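You operate a simulated robot arm through the tools that you are given. There is no shell and no other tool. Be economical: measure what you need, move in short steps, check, and stop when the job is done.

Carry out the task below with a simulated robot arm. There is one attempt and no reset: what you move stays moved.

TASK
Take the green tag from the top of the low grey table and put it on the top of the drawer cabinet.

Only the result counts: the job must be done as asked and must still hold three seconds after the hand-in. Knocking over, shifting, dropping, spilling or breaking anything else fails it.

THE ROBOT
A 6-joint arm with a two-finger parallel gripper on a trunk, on a base that drives. Base frame: it is fixed to the floor where the robot stands at the start and does not move with it; the origin is under the middle of the robot, x ahead of it, y to its left, z up. Units: m, degrees, N and s.
With the tool pointing down near the work surface it reaches from about 0.3 to 0.7 m from the robot's upright axis, wherever it stands. Its first joint turns from -166.0 to 166.0 degrees. Places, roughly: top of the drawer cabinet [0.6, 3.5, 0.9]. Payload 4.1 kg.
Tool frame: the origin (TCP) lies between the finger pads and is the grasp point; the fingertips stand 0.023 m ahead of it; z points along the fingers, y is the line along which they close. The gripper opens to 0.094 m. The fingers are 0.038 m wide and 0.01 m thick; the gripper's body (0.054 by 0.096 m) begins 0.039 m behind the TCP.
Orientation is that of the tool frame in the base frame, as [roll, pitch, yaw] about the fixed x, y, z axes, in that order (R = Rz(yaw) Ry(pitch) Rx(roll)). With the fingers straight down and closing along the base's y, the tool's x points along the base's -x, its y along +y and its z along -z.

THE INTERFACE
- The arm moves only by the tool servo_tool. Its argument "rows" is a list that holds one entry, the list of rows, each a list of 7 numbers: the shift along the tool's x, y, z in m, then the turn, a rotation vector about the tool's x, y, z in degrees, then the closure in counts, from 0 (fully open) to 255 (shut). In form: [[[dx, dy, dz, wx, wy, wz, hand], ...]]. A call has 1 to 10 rows; each row shifts and turns the commanded pose from where the row before left it, along the tool's axes as they then stand. A row lasts 0.2 s, in which the tool goes at most 0.05 m and 8.6 degrees; a call with a longer step from one row to the next is refused whole, and so is a gripper value outside its range. Where a pose cannot be reached the arm comes as near as it can. A force on the tool above 40 N (or 10 N above the force at the start of the call, whichever is more), or a blocked arm, ends the call early, and 0.2 s more pass. The fingers move at their own pace (about 0.045 m/s each) and stop on an object; they squeeze with about 33 N. The grip force told is the motor's: it shows also when the fingers shut on nothing. Time passes only in rows, and 0.2 s behind the last, so rows that do not move let the fingers close. The reply holds the time, the measured pose of the TCP, the force on the tool along the base axes, the opening and the grip force, in the units named above and with some noise, and new pictures: "views" is both (left out), scene, wrist or none.
- Cameras (640 x 400 px; columns grow to the right, rows downward): "scene" is now at [0.0381, 0.136, 1.4008]; the picture's right is [-0.30, -0.95, 0.00], its down [-0.65, 0.20, -0.73] and it looks along [0.70, -0.22, -0.68] (base axes); focal length 286 px, centre (320, 200). "wrist" rides on the gripper at [0.086, 0.016, -0.074] in the tool frame; the picture's right is [-0.18, 0.98, 0.00], its down [-0.58, -0.11, -0.81] and it looks along [-0.79, -0.15, 0.59] (tool axes); focal length 243 px, centre (320, 200). There is no depth. A picture from a camera that has moved, and an enlarged one, comes with that camera's place and axes in the base frame and with its lens. The place of the scene camera against the robot may be out by one fixed shift of up to 0.025 m in any direction.
- slide_trunk(by): slides the trunk up (or, below 0, down) by that many m; the arm and the scene camera ride with it, the base frame stays. It gives what a move gives, with no picture.
- base_move(legs): drives the robot by 1 to 6 legs, each [ahead, turn to the left] in m and degrees, along the robot's own axes; the way and the turn of a leg run together, so that a leg with both is an arc; at most 1.5 m and 180 degrees a leg. The arm and the cameras ride along, it lands a little off, and it stops where it bumps. It gives what a move gives, and a new picture of the scene camera.
- head_to(pan, tilt): turns the head with the scene camera to pan (to the left, within 155 degrees either way) and tilt (down, from -29 to 69), counted from straight ahead of the robot. It gives what a move gives, and a new picture of the scene camera.
- zoom(camera, box): a new picture of the part [left, top, right, bottom] of that camera's present view, enlarged. It takes no simulated time.
- close_job(): hands the job in; it is judged then, once.

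Work in short steps. Places have to be worked out from the pictures, the camera data and where the tool is seen: move nearer, look again, correct. Check each grasp and each placing, and mend what went wrong. You have 120 turns and 170 pictures in all, those below and enlarged ones among them. Open the gripper and draw the arm clear of the work before you hand the job in, unless the task says otherwise; then end with one line.

The tools are called after "Request:" as name(argument=value, ...) on one line, values as JSON. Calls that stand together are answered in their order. servo_tool: Moves the arm, as the interface text tells. Its arguments: {"type":"object","properties":{"rows":{"type":"array","items":{"type":"array","items":{"type":"array","items":{"type":"number"}}}},"views":{"type":"string","enum":["both","scene","wrist","none"]}},"required":["rows"]} The other tools are called the same way: slide_trunk (by) slides the trunk up or down; base_move (legs) drives the base; head_to (pan, tilt) turns the head that bears the scene camera; zoom (camera, box) takes an enlarged picture of a part of a camera's view; close_job () hands the job in.

At the start:

```text
time_s: 0.0
eef_pos: [0.4316, -0.0982, 1.0639]
tcp_rot: [180.0, 0.0, 180.0]
force: [0.6, 0.0, -0.2]
width: 0.0938
finger_force: 0.0
trunk travel left (down, up): [-0.375, 0.215]
robot x, y, heading: [0.0029, -0.0, 0.3]
head pan, tilt: [-17.3, 42.8]
```

scene: 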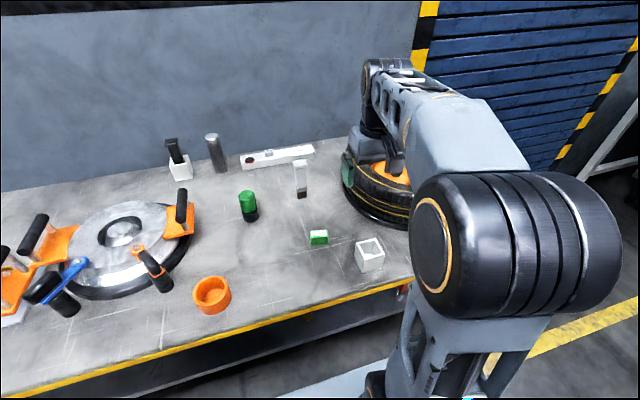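
wrist: 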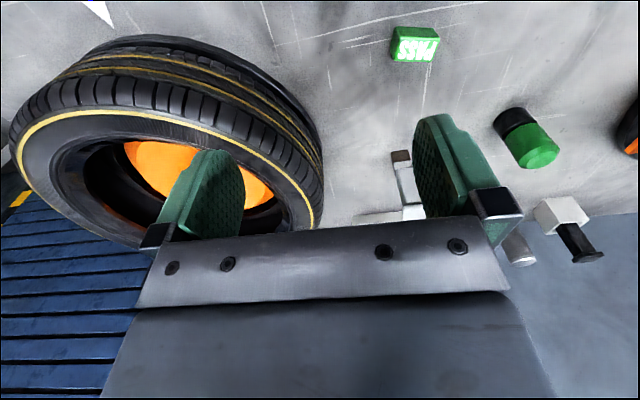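

The bench ahead has a green "PASS" tag, but I don't know yet whether this bench is the "low grey table". I'll look around with the head before I move anything.

Request:
head_to(pan=60, tilt=20)

Request:
head_to(pan=130, tilt=20)

Request:
head_to(pan=-100, tilt=25)

Request:
head_to(pan=-155, tilt=25)

```text
time_s: 1.5
eef_pos: [0.4333, -0.0979, 1.0641]
tcp_rot: [-180.0, 0.0, -180.0]
force: [0.4, 0.6, 1.0]
width: 0.094
finger_force: 0.0
trunk travel left (down, up): [-0.375, 0.215]
robot x, y, heading: [-0.0023, -0.0015, -0.2]
head pan, tilt: [60.0, 20.0]
camera scene: at [0.0054, 0.2414, 1.4362], right [0.87, -0.5, 0.0], down [-0.17, -0.3, -0.94], along [0.47, 0.81, -0.34], focal length 286 px, centre (320, 200)
```

scene: 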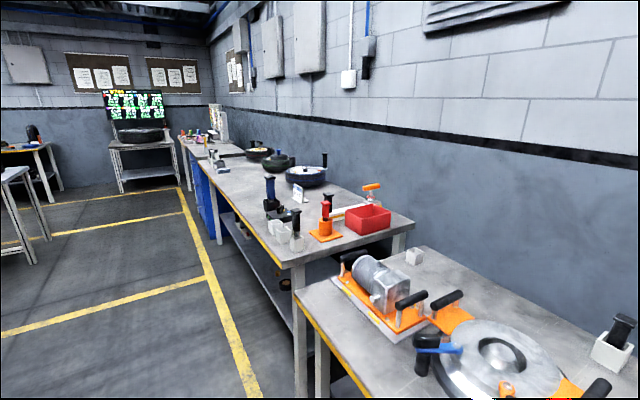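

```text
time_s: 2.9
eef_pos: [0.4321, -0.0977, 1.0648]
tcp_rot: [180.0, 0.0, -180.0]
force: [-0.6, -0.4, 0.2]
width: 0.094
finger_force: 0.0
trunk travel left (down, up): [-0.375, 0.215]
robot x, y, heading: [-0.0006, 0.0019, -0.2]
head pan, tilt: [130.0, 20.0]
camera scene: at [-0.101, 0.2321, 1.4362], right [0.77, 0.64, 0.0], down [0.22, -0.26, -0.94], along [-0.6, 0.72, -0.34], focal length 286 px, centre (320, 200)
```

scene: 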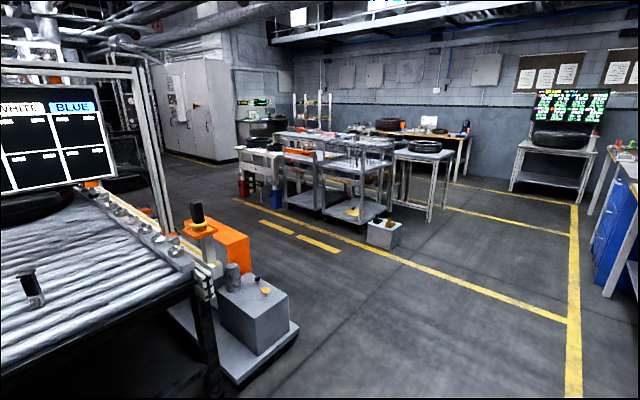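

```text
time_s: 6.2
eef_pos: [0.4324, -0.0974, 1.0641]
tcp_rot: [180.0, -0.1, -179.9]
force: [0.1, 0.4, 0.3]
width: 0.0938
finger_force: 0.1
trunk travel left (down, up): [-0.375, 0.215]
robot x, y, heading: [-0.0006, 0.0017, 0.2]
head pan, tilt: [-100.0, 25.0]
camera scene: at [-0.0572, 0.07, 1.4282], right [-0.98, 0.17, 0.0], down [0.07, 0.42, -0.91], along [-0.16, -0.89, -0.42], focal length 286 px, centre (320, 200)
```

scene: 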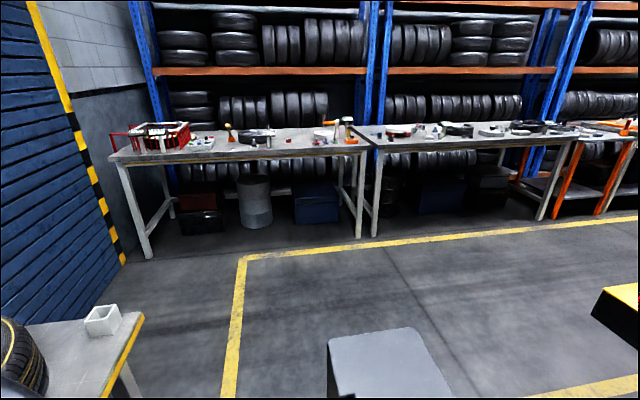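

```text
time_s: 7.4
eef_pos: [0.4321, -0.0962, 1.0649]
tcp_rot: [179.9, -0.1, 180.0]
force: [-0.1, -0.3, -0.3]
width: 0.0939
finger_force: 0.0
trunk travel left (down, up): [-0.375, 0.215]
robot x, y, heading: [-0.0009, -0.001, 0.0]
head pan, tilt: [-154.7, 25.0]
camera scene: at [-0.1245, 0.1213, 1.4282], right [-0.43, 0.9, 0.0], down [0.38, 0.18, -0.91], along [-0.82, -0.39, -0.42], focal length 286 px, centre (320, 200)
```

scene: 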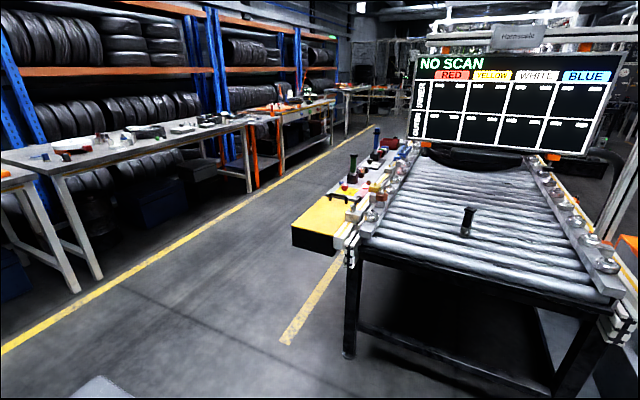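

At pan -100 there is a low grey object on the floor, to the robot's right and slightly ahead. I'll tilt down to see its top.

Request:
head_to(pan=-105, tilt=55)

Request:
head_to(pan=-60, tilt=50)

Request:
head_to(pan=70, tilt=55)

```text
time_s: 8.6
eef_pos: [0.4322, -0.0982, 1.0636]
tcp_rot: [180.0, 0.0, -180.0]
force: [0.4, -0.1, 0.4]
width: 0.0942
finger_force: 0.0
trunk travel left (down, up): [-0.375, 0.215]
robot x, y, heading: [0.0007, 0.0035, -0.0]
head pan, tilt: [-105.0, 55.0]
camera scene: at [-0.0599, 0.0911, 1.3842], right [-0.97, 0.26, 0.0], down [0.21, 0.79, -0.57], along [-0.15, -0.55, -0.82], focal length 286 px, centre (320, 200)
```

scene: 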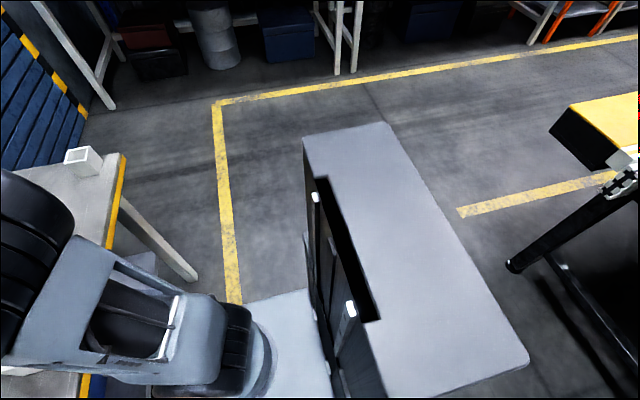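

```text
time_s: 9.7
eef_pos: [0.4314, -0.0978, 1.0642]
tcp_rot: [-180.0, 0.0, -180.0]
force: [-0.5, -0.3, 0.2]
width: 0.0939
finger_force: 0.1
trunk travel left (down, up): [-0.375, 0.215]
robot x, y, heading: [-0.0015, -0.0003, -0.1]
head pan, tilt: [-60.0, 50.0]
camera scene: at [-0.0028, 0.094, 1.3907], right [-0.87, -0.5, 0.0], down [-0.38, 0.66, -0.64], along [0.32, -0.56, -0.77], focal length 286 px, centre (320, 200)
```

scene: 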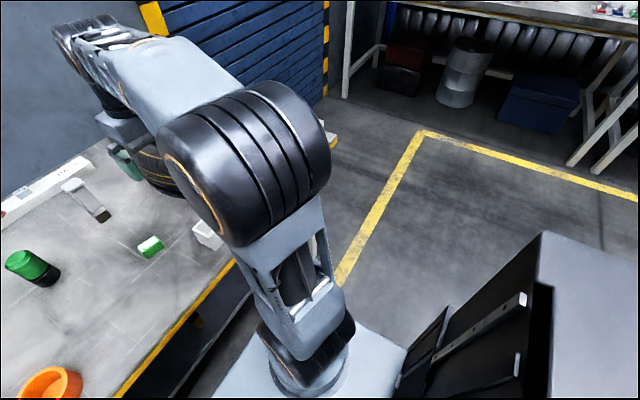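

```text
time_s: 11.8
eef_pos: [0.4323, -0.0981, 1.0637]
tcp_rot: [-180.0, 0.0, 179.9]
force: [0.5, 0.3, -0.2]
width: 0.094
finger_force: 0.2
trunk travel left (down, up): [-0.375, 0.215]
robot x, y, heading: [0.003, 0.001, -0.1]
head pan, tilt: [70.0, 55.0]
camera scene: at [-0.0165, 0.2285, 1.3842], right [0.94, -0.34, 0.0], down [-0.28, -0.77, -0.57], along [0.2, 0.54, -0.82], focal length 286 px, centre (320, 200)
```

scene: 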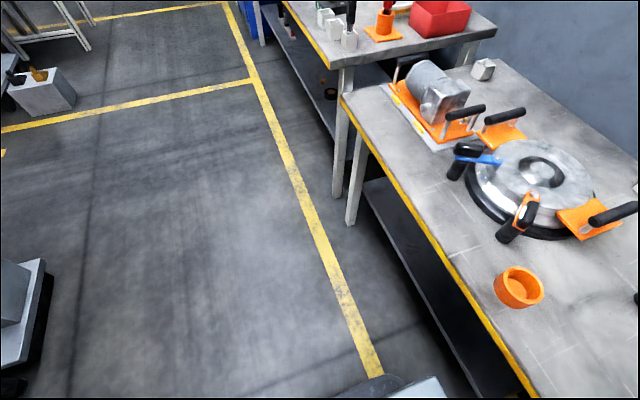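

The low grey object is the robot's own body, so the low grey table must be the bench ahead, which is lower than its neighbour. The tag is at about (0.48, 0.0). I'll zoom in to get its orientation and size.

Request:
zoom(camera="wrist", box=[340, 0, 500, 100])

Request:
head_to(pan=-15, tilt=50)

```text
4.00 times, centred on (420, 50) of wrist
camera zoom: at [0.3466, -0.0823, 1.1393], right [0.18, 0.98, 0.0], down [0.58, -0.11, 0.81], along [0.79, -0.15, -0.59], focal length 970 px, centre (-80, 800)
```

zoom: 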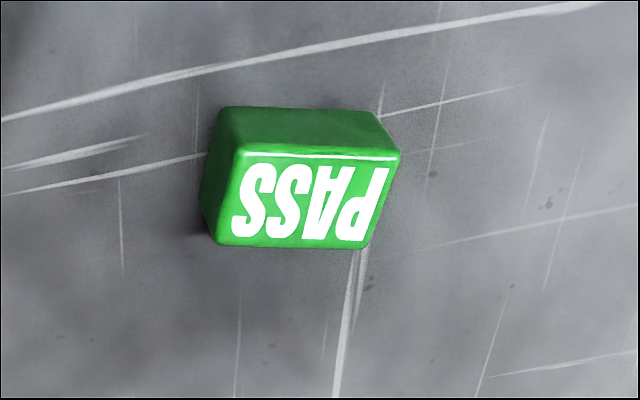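

```text
time_s: 13.4
eef_pos: [0.4318, -0.0988, 1.0634]
tcp_rot: [-180.0, 0.1, -179.9]
force: [0.7, 0.9, -0.2]
width: 0.094
finger_force: 0.0
trunk travel left (down, up): [-0.375, 0.215]
robot x, y, heading: [-0.0001, -0.0002, -0.1]
head pan, tilt: [-15.0, 50.0]
camera scene: at [0.0332, 0.1409, 1.3907], right [-0.26, -0.97, 0.0], down [-0.74, 0.2, -0.64], along [0.62, -0.17, -0.77], focal length 286 px, centre (320, 200)
```

scene: 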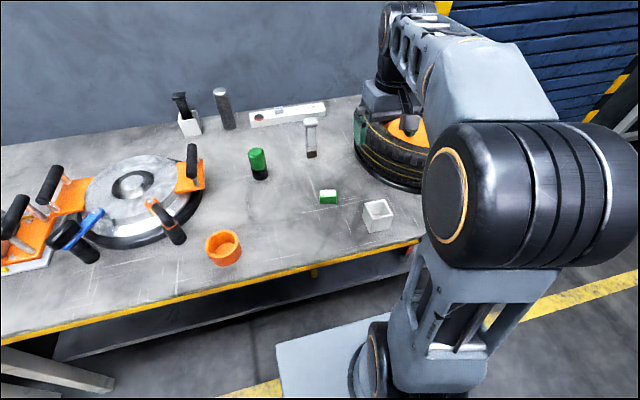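

From the zoom, the tag is a block of about 0.042 x 0.025 x 0.026 m, centred at (0.482, 0.0). Its long axis is about 12° off +y, towards +x. I'll move above it, align, and look again.

Request:
servo_tool(rows=[[[-0.0125, 0.0245, 0.028, 0, 0, 0, 0], [-0.0125, 0.0245, 0.028, 0, 0, 0, 0], [-0.0125, 0.0245, 0.028, 0, 0, 0, 0], [-0.0125, 0.0245, 0.028, 0, 0, 0, 0], [0, 0, 0, 0, 0, 6, 0], [0, 0, 0, 0, 0, 6, 0]]])

```text
time_s: 14.8
eef_pos: [0.483, 0.0013, 0.9511]
tcp_rot: [180.0, 0.0, 167.9]
force: [-0.3, -0.7, -0.1]
width: 0.0938
finger_force: 0.0
trunk travel left (down, up): [-0.375, 0.215]
robot x, y, heading: [-0.0006, -0.0002, 0.1]
head pan, tilt: [-15.0, 50.0]
camera scene: at [0.0331, 0.1408, 1.3907], right [-0.26, -0.97, 0.0], down [-0.74, 0.2, -0.64], along [0.62, -0.17, -0.77], focal length 286 px, centre (320, 200)
camera wrist: at [0.4021, 0.034, 1.0269], right [0.39, 0.92, 0.0], down [0.55, -0.23, 0.81], along [0.74, -0.31, -0.59], focal length 243 px, centre (320, 200)
```

scene: 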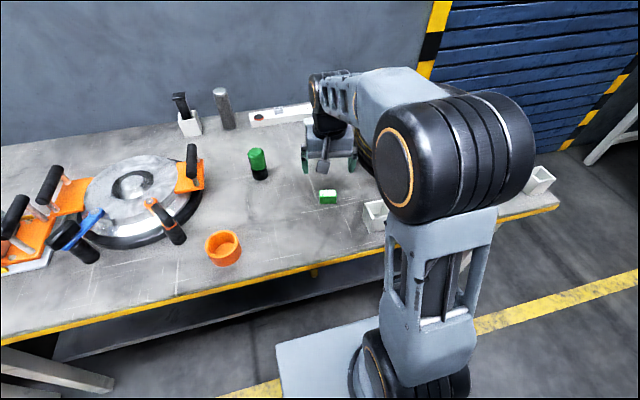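
wrist: 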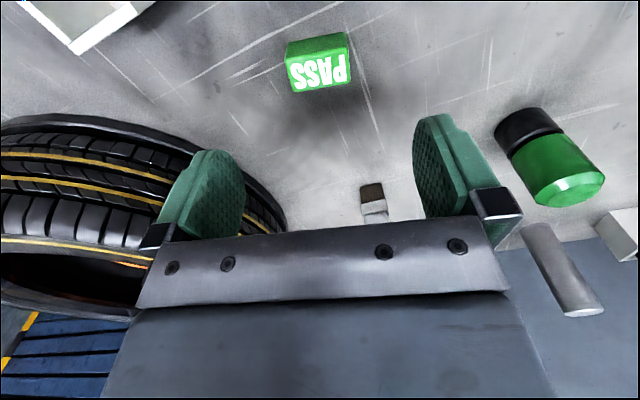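

The wrist view puts the tag's top at (0.481, 0.001), right under the TCP, and nothing stands close to the fingers. I'll descend.

Request:
servo_tool(rows=[[[0.001, 0, 0.035, 0, 0, 0, 0], [0, 0, 0.03, 0, 0, 0, 0], [0, 0, 0.02, 0, 0, 0, 0], [0, 0, 0.012, 0, 0, 0, 0], [0, 0, 0.006, 0, 0, 0, 0]]])

```text
time_s: 16.0
eef_pos: [0.4804, 0.0017, 0.8479]
tcp_rot: [-179.9, 0.0, 168.0]
force: [0.2, 0.3, -0.2]
width: 0.0941
finger_force: 0.1
trunk travel left (down, up): [-0.375, 0.215]
robot x, y, heading: [-0.0025, -0.0009, -0.1]
head pan, tilt: [-15.0, 50.0]
camera scene: at [0.0332, 0.1408, 1.3907], right [-0.26, -0.97, 0.0], down [-0.74, 0.2, -0.64], along [0.62, -0.17, -0.77], focal length 286 px, centre (320, 200)
camera wrist: at [0.4007, 0.0347, 0.9235], right [0.39, 0.92, 0.0], down [0.55, -0.23, 0.81], along [0.74, -0.31, -0.59], focal length 243 px, centre (320, 200)
```

scene: 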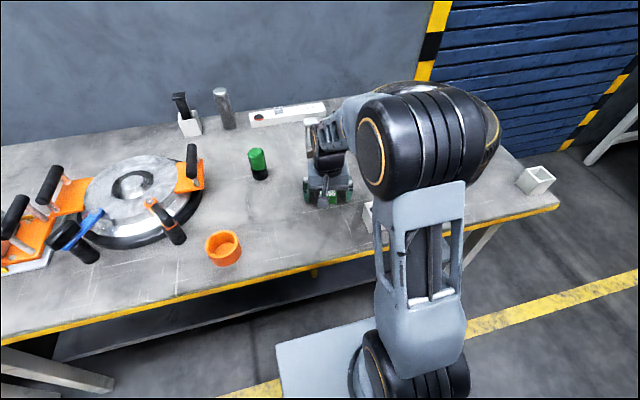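
wrist: 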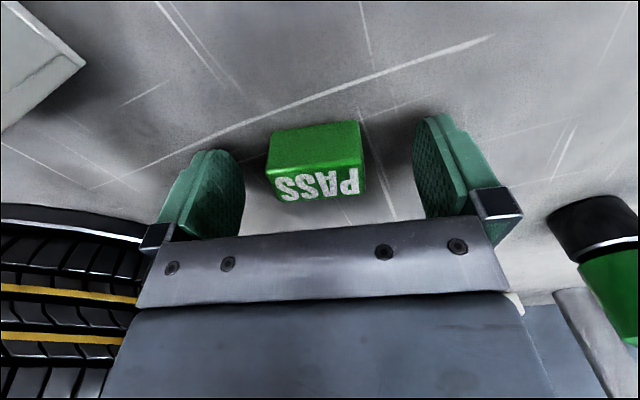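

The tag sits squarely between the pads, so I'll close the fingers.

Request:
servo_tool(rows=[[[0, 0, 0.001, 0, 0, 0, 255], [0, 0, 0, 0, 0, 0, 255], [0, 0, 0, 0, 0, 0, 255], [0, 0, 0, 0, 0, 0, 255], [0, 0, 0, 0, 0, 0, 255], [0, 0, 0, 0, 0, 0, 255]]], views="wrist")

```text
time_s: 17.4
eef_pos: [0.4815, 0.0012, 0.8482]
tcp_rot: [-180.0, 0.1, 168.0]
force: [0.3, -0.4, 0.1]
width: 0.0439
finger_force: 32.6
trunk travel left (down, up): [-0.375, 0.215]
robot x, y, heading: [0.0, -0.0022, 0.3]
head pan, tilt: [-15.0, 50.0]
camera wrist: at [0.4008, 0.0344, 0.9229], right [0.38, 0.92, 0.0], down [0.55, -0.23, 0.81], along [0.74, -0.31, -0.59], focal length 243 px, centre (320, 200)
```

wrist: 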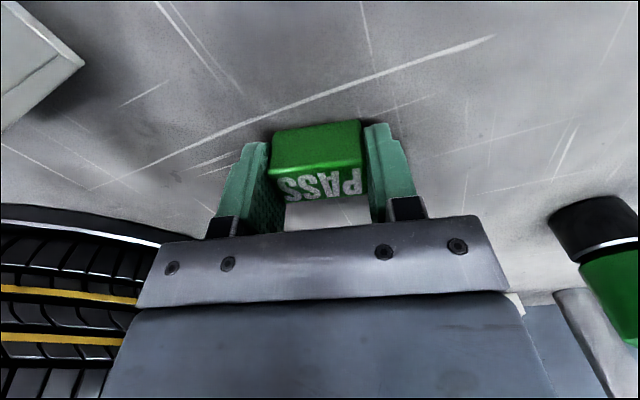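

I have the tag: the opening is 0.044 m with 33 N of grip. I'll lift it straight up and draw it in towards the robot.

Request:
servo_tool(rows=[[[0, 0, -0.02, 0, 0, 0, 255], [0, 0, -0.04, 0, 0, 0, 255], [0, 0, -0.045, 0, 0, 0, 255], [0, 0, -0.045, 0, 0, 0, 255], [0, 0, -0.045, 0, 0, 0, 255], [0, 0, -0.045, 0, 0, 0, 255], [0.03, 0, -0.03, 0, 0, 0, 255], [0.03, 0, 0, 0, 0, 0, 255], [0.03, 0, 0, 0, 0, 0, 255]]], views="both")

```text
time_s: 19.4
eef_pos: [0.392, 0.0202, 1.1165]
tcp_rot: [179.9, 0.0, 168.1]
force: [1.0, -0.2, -0.8]
width: 0.044
finger_force: 33.6
trunk travel left (down, up): [-0.375, 0.215]
robot x, y, heading: [0.0014, -0.0001, 0.0]
head pan, tilt: [-15.0, 50.0]
camera scene: at [0.0332, 0.1408, 1.3907], right [-0.26, -0.97, 0.0], down [-0.74, 0.2, -0.64], along [0.62, -0.17, -0.77], focal length 286 px, centre (320, 200)
camera wrist: at [0.3112, 0.0529, 1.1922], right [0.38, 0.92, 0.0], down [0.55, -0.23, 0.81], along [0.74, -0.31, -0.59], focal length 243 px, centre (320, 200)
```

scene: 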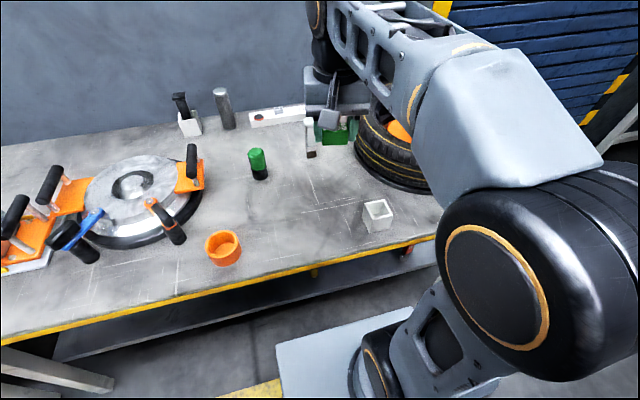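
wrist: 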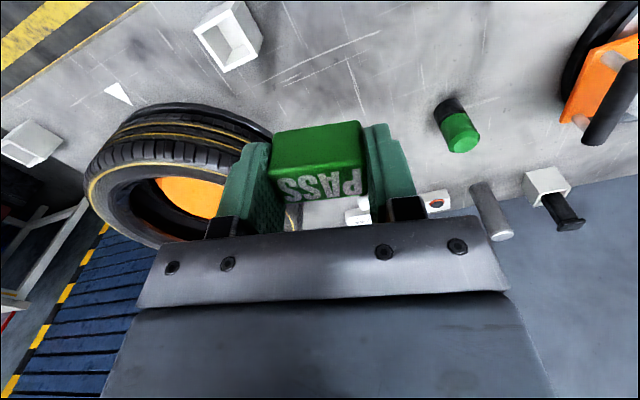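

The tag is held at z 1.12. I'll back off the bench, turn left and drive part of the way along the lane at about x = -0.33.

Request:
base_move(legs=[[-0.33, 0], [0, 90], [1.2, 0]])

Request:
head_to(pan=-20, tilt=25)

```text
time_s: 31.1
eef_pos: [-0.385, 1.5709, 1.1162]
tcp_rot: [180.0, 0.0, -100.6]
force: [-0.1, 0.2, -0.6]
width: 0.0442
finger_force: 33.3
trunk travel left (down, up): [-0.375, 0.215]
robot x, y, heading: [-0.3532, 1.182, 91.6]
head pan, tilt: [-15.0, 50.0]
camera scene: at [-0.483, 1.1857, 1.3907], right [0.97, -0.24, 0.0], down [-0.18, -0.74, -0.64], along [0.15, 0.62, -0.77], focal length 286 px, centre (320, 200)
```

scene: 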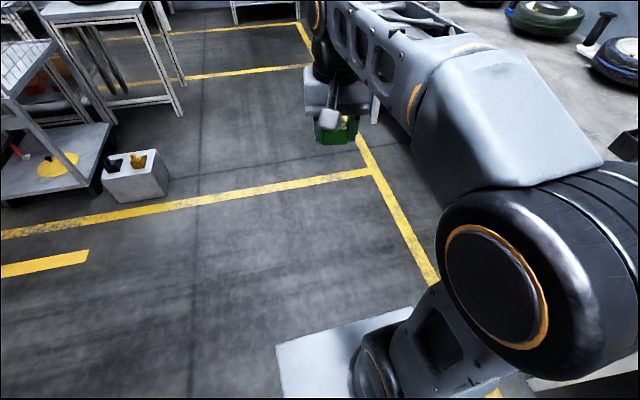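

```text
time_s: 32.0
eef_pos: [-0.3849, 1.5709, 1.1174]
tcp_rot: [-179.9, 0.0, -100.7]
force: [0.0, -0.7, -0.6]
width: 0.0441
finger_force: 32.8
trunk travel left (down, up): [-0.375, 0.215]
robot x, y, heading: [-0.3576, 1.1785, 91.3]
head pan, tilt: [-20.0, 25.0]
camera scene: at [-0.4717, 1.1982, 1.4281], right [0.95, -0.32, 0.0], down [-0.14, -0.4, -0.91], along [0.29, 0.86, -0.42], focal length 286 px, centre (320, 200)
```

scene: 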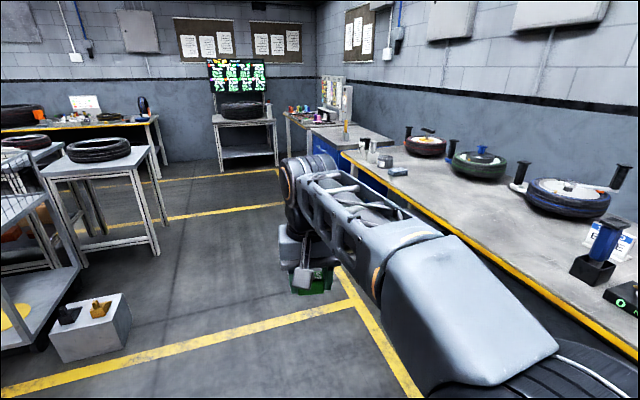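

The lane ahead is clear, and the blue drawer cabinet is just past the long bench. I'll drive on 1.4 m and look right.

Request:
base_move(legs=[[1.4, -1.5]])

Request:
head_to(pan=-45, tilt=30)

```text
time_s: 38.9
eef_pos: [-0.382, 2.9724, 1.1161]
tcp_rot: [179.9, -0.1, -102.4]
force: [0.4, -0.1, 0.3]
width: 0.0438
finger_force: 32.5
trunk travel left (down, up): [-0.375, 0.215]
robot x, y, heading: [-0.3646, 2.5811, 89.3]
head pan, tilt: [-20.0, 25.0]
camera scene: at [-0.4829, 2.6025, 1.4282], right [0.94, -0.35, 0.0], down [-0.15, -0.4, -0.91], along [0.32, 0.85, -0.42], focal length 286 px, centre (320, 200)
```

scene: 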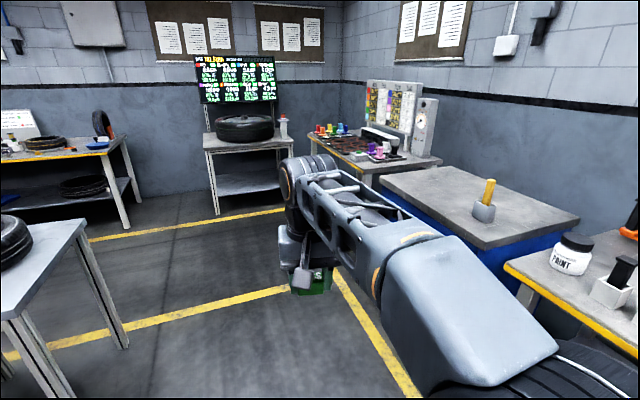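

```text
time_s: 39.8
eef_pos: [-0.3844, 2.972, 1.1165]
tcp_rot: [180.0, 0.0, -102.4]
force: [0.1, 0.4, -0.8]
width: 0.0442
finger_force: 32.8
trunk travel left (down, up): [-0.375, 0.215]
robot x, y, heading: [-0.3648, 2.5815, 89.6]
head pan, tilt: [-45.0, 30.0]
camera scene: at [-0.4507, 2.5797, 1.4202], right [0.7, -0.71, 0.0], down [-0.36, -0.35, -0.87], along [0.62, 0.61, -0.5], focal length 286 px, centre (320, 200)
```

scene: 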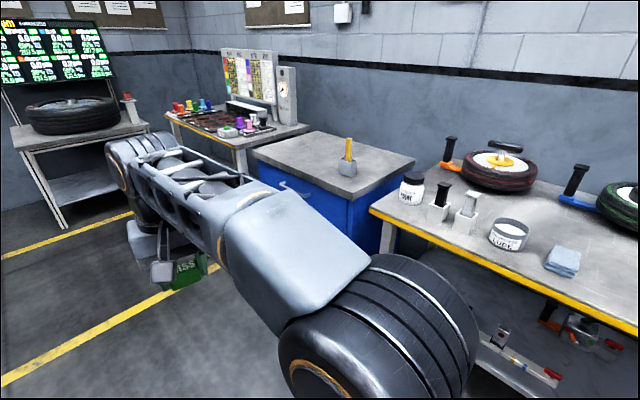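

The cabinet top spans about x 0.27–0.8 and y 3.15–3.77, with a yellow-handled object near (0.46, 3.30). I plan to place the tag near (0.44, 3.58), so I'll drive level with that spot and turn to face it.

Request:
base_move(legs=[[1.0, 0], [0, -90]])

Request:
head_to(pan=0, tilt=40)

```text
time_s: 48.9
eef_pos: [0.028, 3.6268, 1.1161]
tcp_rot: [-179.9, 0.0, 169.1]
force: [0.5, 0.0, 0.0]
width: 0.0438
finger_force: 33.4
trunk travel left (down, up): [-0.375, 0.215]
robot x, y, heading: [-0.3636, 3.5962, 1.1]
head pan, tilt: [-45.0, 30.0]
camera scene: at [-0.3431, 3.6963, 1.4202], right [-0.69, -0.72, 0.0], down [-0.36, 0.35, -0.87], along [0.62, -0.6, -0.5], focal length 286 px, centre (320, 200)
```

scene: 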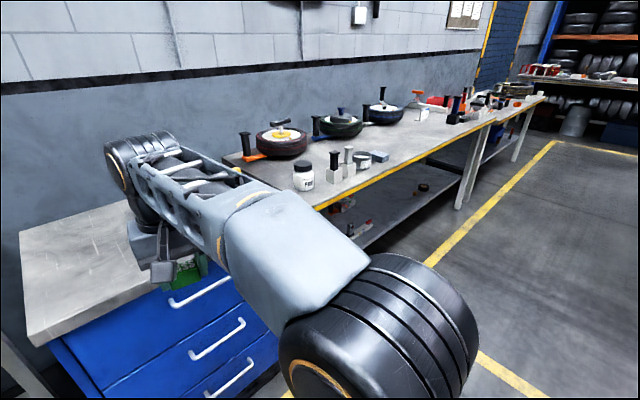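

```text
time_s: 50.0
eef_pos: [0.0273, 3.6269, 1.117]
tcp_rot: [-179.9, 0.0, 169.1]
force: [0.2, -0.6, 0.3]
width: 0.0441
finger_force: 33.2
trunk travel left (down, up): [-0.375, 0.215]
robot x, y, heading: [-0.3643, 3.602, 1.4]
head pan, tilt: [0.0, 40.0]
camera scene: at [-0.3233, 3.7606, 1.4048], right [0.02, -1.0, 0.0], down [-0.64, -0.01, -0.77], along [0.77, 0.01, -0.64], focal length 286 px, centre (320, 200)
```

scene: 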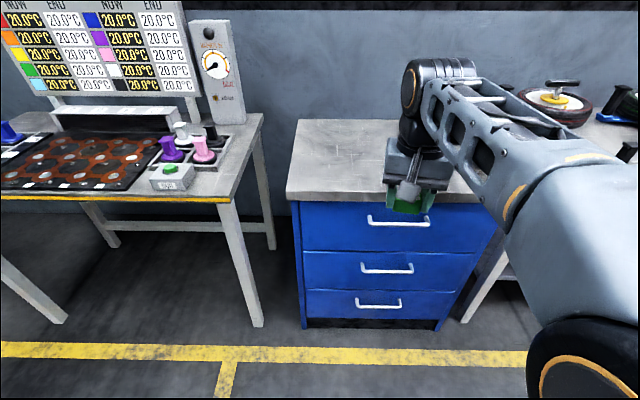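

The TCP's y of 3.63 is already in the free left part of the top, since the front edge is at about x 0.30 and the left edge at about y 3.8. I'll drive 0.2 m closer and check the wrist view for height and clearance.

Request:
base_move(legs=[[0.2, -1]])

Request:
servo_tool(rows=[[[-0.03, 0, 0, 0, 0, 0, 255], [-0.03, 0, 0, 0, 0, 0, 255], [-0.03, 0, 0, 0, 0, 0, 255], [-0.03, 0, 0, 0, 0, 0, 255]]])

```text
time_s: 51.6
eef_pos: [0.2284, 3.622, 1.116]
tcp_rot: [-180.0, 0.0, 168.1]
force: [0.2, -0.4, 0.3]
width: 0.044
finger_force: 32.6
trunk travel left (down, up): [-0.375, 0.215]
robot x, y, heading: [-0.1638, 3.6014, 0.2]
head pan, tilt: [0.0, 40.0]
camera scene: at [-0.1201, 3.7624, 1.4048], right [0.0, -1.0, 0.0], down [-0.64, 0.0, -0.77], along [0.77, 0.0, -0.64], focal length 286 px, centre (320, 200)
```

scene: 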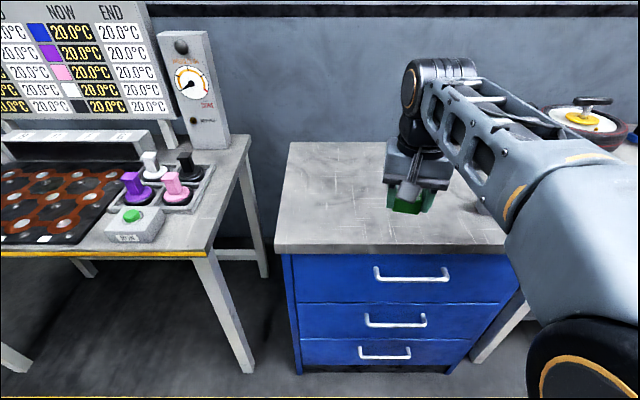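

```text
time_s: 52.6
eef_pos: [0.3446, 3.5969, 1.1167]
tcp_rot: [180.0, 0.0, 168.0]
force: [1.1, 0.2, -0.8]
width: 0.0441
finger_force: 33.2
trunk travel left (down, up): [-0.375, 0.215]
robot x, y, heading: [-0.1632, 3.6017, 0.1]
head pan, tilt: [0.0, 40.0]
camera scene: at [-0.12, 3.7624, 1.4048], right [0.0, -1.0, 0.0], down [-0.64, 0.0, -0.77], along [0.77, 0.0, -0.64], focal length 286 px, centre (320, 200)
camera wrist: at [0.2642, 3.6301, 1.1925], right [0.38, 0.92, 0.0], down [0.55, -0.23, 0.81], along [0.74, -0.31, -0.59], focal length 243 px, centre (320, 200)
```

scene: 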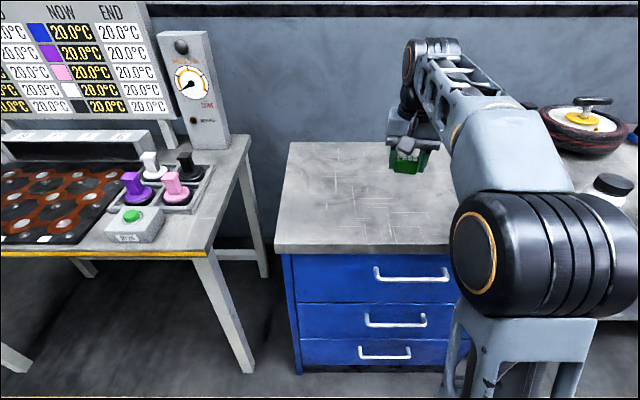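
wrist: 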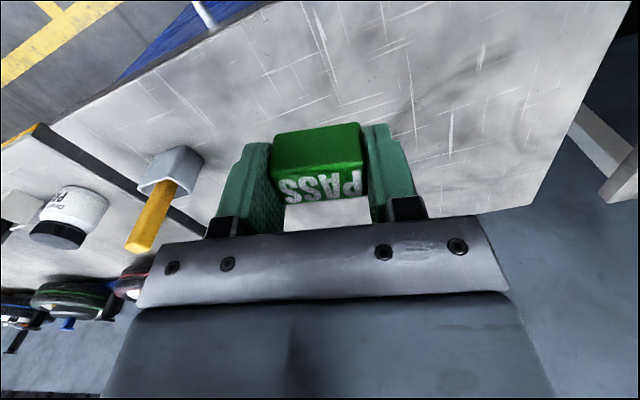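

The mallet is at about (0.48, 3.24), well clear of the spot I've chosen. I'll go to (0.41, 3.58) and descend to z 0.965.

Request:
servo_tool(rows=[[[-0.035, 0, 0, 0, 0, 0, 255], [-0.035, 0, 0, 0, 0, 0, 255], [0, 0, 0.04, 0, 0, 0, 255], [0, 0, 0.04, 0, 0, 0, 255], [0, 0, 0.04, 0, 0, 0, 255], [0, 0, 0.03, 0, 0, 0, 255]]])

```text
time_s: 54.0
eef_pos: [0.415, 3.5829, 0.9671]
tcp_rot: [-180.0, 0.0, 168.1]
force: [-0.3, 0.1, 0.6]
width: 0.0439
finger_force: 33.3
trunk travel left (down, up): [-0.375, 0.215]
robot x, y, heading: [-0.1647, 3.6037, 0.2]
head pan, tilt: [0.0, 40.0]
camera scene: at [-0.12, 3.7624, 1.4049], right [0.0, -1.0, 0.0], down [-0.64, 0.0, -0.77], along [0.77, 0.0, -0.64], focal length 286 px, centre (320, 200)
camera wrist: at [0.3341, 3.6157, 1.042], right [0.38, 0.92, 0.0], down [0.55, -0.23, 0.81], along [0.74, -0.31, -0.59], focal length 243 px, centre (320, 200)
```

scene: 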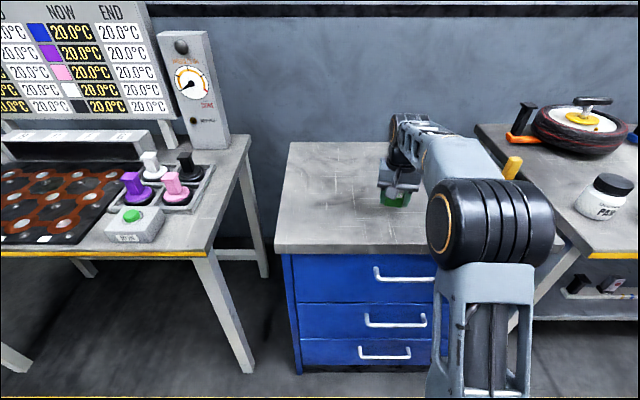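
wrist: 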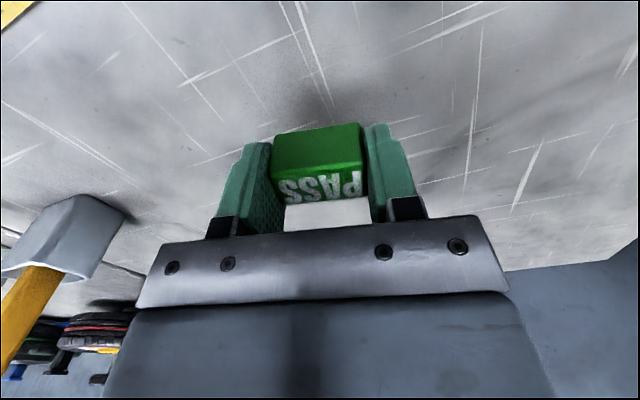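

The shadow shows the tag still a few cm above the top. I'll lower it gently.

Request:
servo_tool(rows=[[[0, 0, 0.008, 0, 0, 0, 255], [0, 0, 0.006, 0, 0, 0, 255], [0, 0, 0.005, 0, 0, 0, 255], [0, 0, 0.004, 0, 0, 0, 255], [0, 0, 0.004, 0, 0, 0, 255]]], views="wrist")

```text
time_s: 55.2
eef_pos: [0.4137, 3.5828, 0.9394]
tcp_rot: [180.0, 0.0, 168.1]
force: [-0.3, 0.1, -0.8]
width: 0.0441
finger_force: 33.3
trunk travel left (down, up): [-0.375, 0.215]
robot x, y, heading: [-0.1636, 3.6022, -0.0]
head pan, tilt: [0.0, 40.0]
camera wrist: at [0.3341, 3.6154, 1.0151], right [0.38, 0.92, 0.0], down [0.55, -0.23, 0.81], along [0.74, -0.31, -0.59], focal length 243 px, centre (320, 200)
```

wrist: 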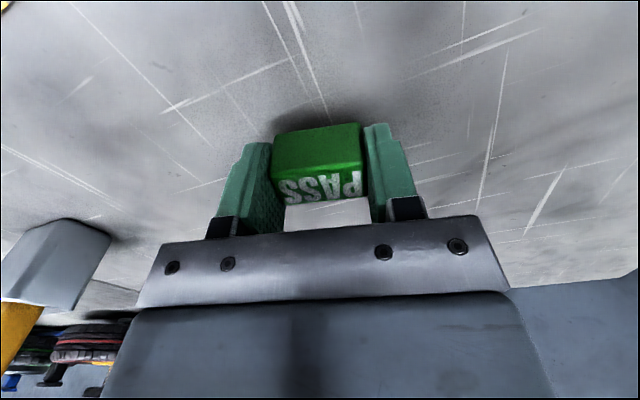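

It's close now, so I'll go on in 2 mm steps and watch the force.

Request:
servo_tool(rows=[[[0, 0, 0.002, 0, 0, 0, 255], [0, 0, 0.002, 0, 0, 0, 255], [0, 0, 0.002, 0, 0, 0, 255], [0, 0, 0.002, 0, 0, 0, 255], [0, 0, 0.001, 0, 0, 0, 255]]], views="wrist")

```text
time_s: 56.4
eef_pos: [0.4141, 3.5814, 0.931]
tcp_rot: [180.0, 0.1, 168.0]
force: [0.1, -0.5, -0.2]
width: 0.044
finger_force: 32.9
trunk travel left (down, up): [-0.375, 0.215]
robot x, y, heading: [-0.1648, 3.5985, 0.1]
head pan, tilt: [0.0, 40.0]
camera wrist: at [0.3345, 3.615, 1.0061], right [0.38, 0.92, 0.0], down [0.55, -0.23, 0.81], along [0.74, -0.31, -0.59], focal length 243 px, centre (320, 200)
```

wrist: 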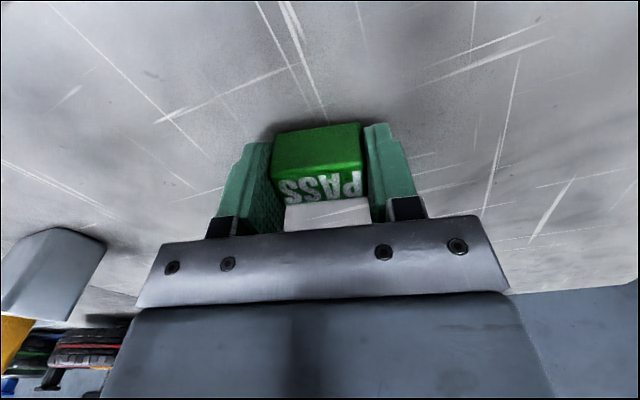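

There's no contact yet, so I'll keep lowering in 1 mm steps.

Request:
servo_tool(rows=[[[0, 0, 0.001, 0, 0, 0, 255], [0, 0, 0.001, 0, 0, 0, 255], [0, 0, 0.001, 0, 0, 0, 255], [0, 0, 0.001, 0, 0, 0, 255], [0, 0, 0.001, 0, 0, 0, 255]]], views="wrist")

```text
time_s: 57.6
eef_pos: [0.414, 3.5827, 0.9264]
tcp_rot: [180.0, 0.2, 168.1]
force: [2.6, -0.4, 10.0]
width: 0.044
finger_force: 32.9
trunk travel left (down, up): [-0.375, 0.215]
robot x, y, heading: [-0.162, 3.601, 0.1]
head pan, tilt: [0.0, 40.0]
camera wrist: at [0.3333, 3.6149, 1.0021], right [0.38, 0.92, 0.0], down [0.54, -0.23, 0.81], along [0.75, -0.31, -0.59], focal length 243 px, centre (320, 200)
```

wrist: 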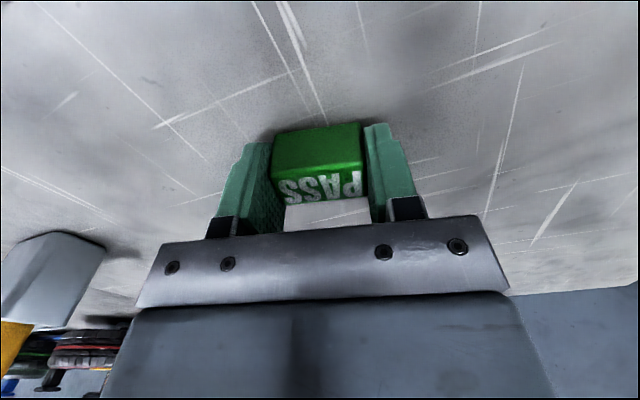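

The tag is down: the upward force is 10 N. I'll ease off slightly and open the fingers.

Request:
servo_tool(rows=[[[0, 0, -0.0007, 0, 0, 0, 255], [0, 0, 0, 0, 0, 0, 180], [0, 0, 0, 0, 0, 0, 120], [0, 0, 0, 0, 0, 0, 60], [0, 0, 0, 0, 0, 0, 20], [0, 0, 0, 0, 0, 0, 0], [0, 0, 0, 0, 0, 0, 0]]], views="wrist")

```text
time_s: 59.2
eef_pos: [0.414, 3.5821, 0.9261]
tcp_rot: [180.0, 0.0, 168.1]
force: [0.5, -0.4, 0.2]
width: 0.0941
finger_force: 0.0
trunk travel left (down, up): [-0.375, 0.215]
robot x, y, heading: [-0.1638, 3.6024, 0.2]
head pan, tilt: [0.0, 40.0]
camera wrist: at [0.3336, 3.6151, 1.0018], right [0.38, 0.92, 0.0], down [0.55, -0.23, 0.81], along [0.74, -0.31, -0.59], focal length 243 px, centre (320, 200)
```

wrist: 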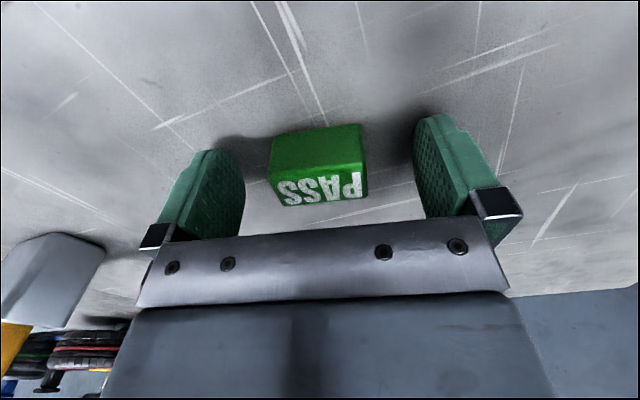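

The tag is released and sits flat. I'll raise the arm straight up and draw it back.

Request:
servo_tool(rows=[[[0, 0, -0.02, 0, 0, 0, 0], [0, 0, -0.04, 0, 0, 0, 0], [0, 0, -0.045, 0, 0, 0, 0], [0, 0, -0.045, 0, 0, 0, 0], [0, 0, -0.04, 0, 0, 0, 0], [0.04, 0, 0, 0, 0, 0, 0], [0.04, 0, 0, 0, 0, 0, 0], [0.04, 0, 0, 0, 0, 0, 0]]])

```text
time_s: 61.0
eef_pos: [0.2952, 3.6071, 1.1171]
tcp_rot: [179.9, 0.0, 168.0]
force: [-0.8, -0.2, -0.7]
width: 0.0937
finger_force: 0.1
trunk travel left (down, up): [-0.375, 0.215]
robot x, y, heading: [-0.1631, 3.6014, -0.2]
head pan, tilt: [0.0, 40.0]
camera scene: at [-0.12, 3.7623, 1.4048], right [0.0, -1.0, 0.0], down [-0.64, 0.0, -0.77], along [0.77, 0.0, -0.64], focal length 286 px, centre (320, 200)
camera wrist: at [0.216, 3.6393, 1.1931], right [0.38, 0.92, 0.0], down [0.55, -0.23, 0.81], along [0.74, -0.31, -0.59], focal length 243 px, centre (320, 200)
```

scene: 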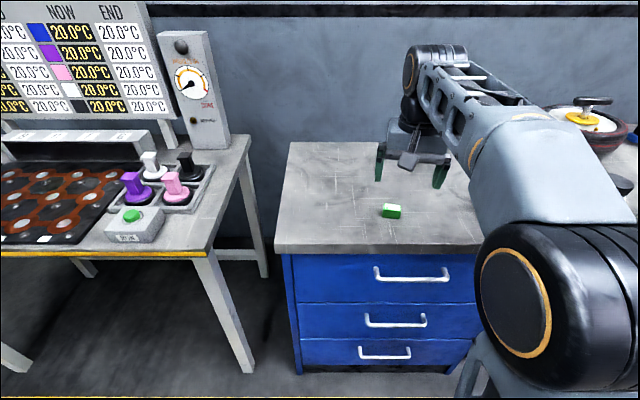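
wrist: 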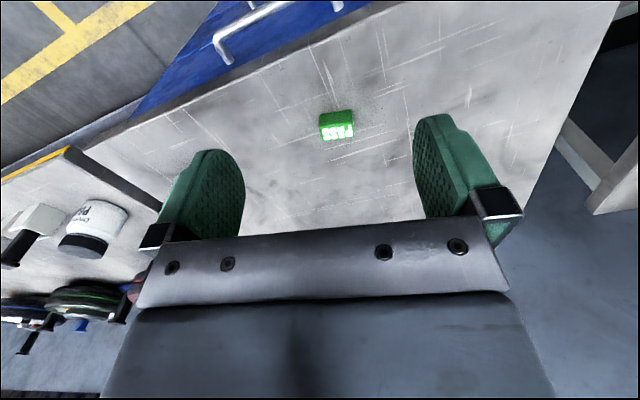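

The tag rests flat on the cabinet top, the gripper is open, and the arm is clear, so I'll hand the job in.

Request:
close_job()

```text
The job is handed in.
```

The green "PASS" tag is now lying flat on top of the drawer cabinet, released and with the arm drawn clear; I saw no contact with anything else.
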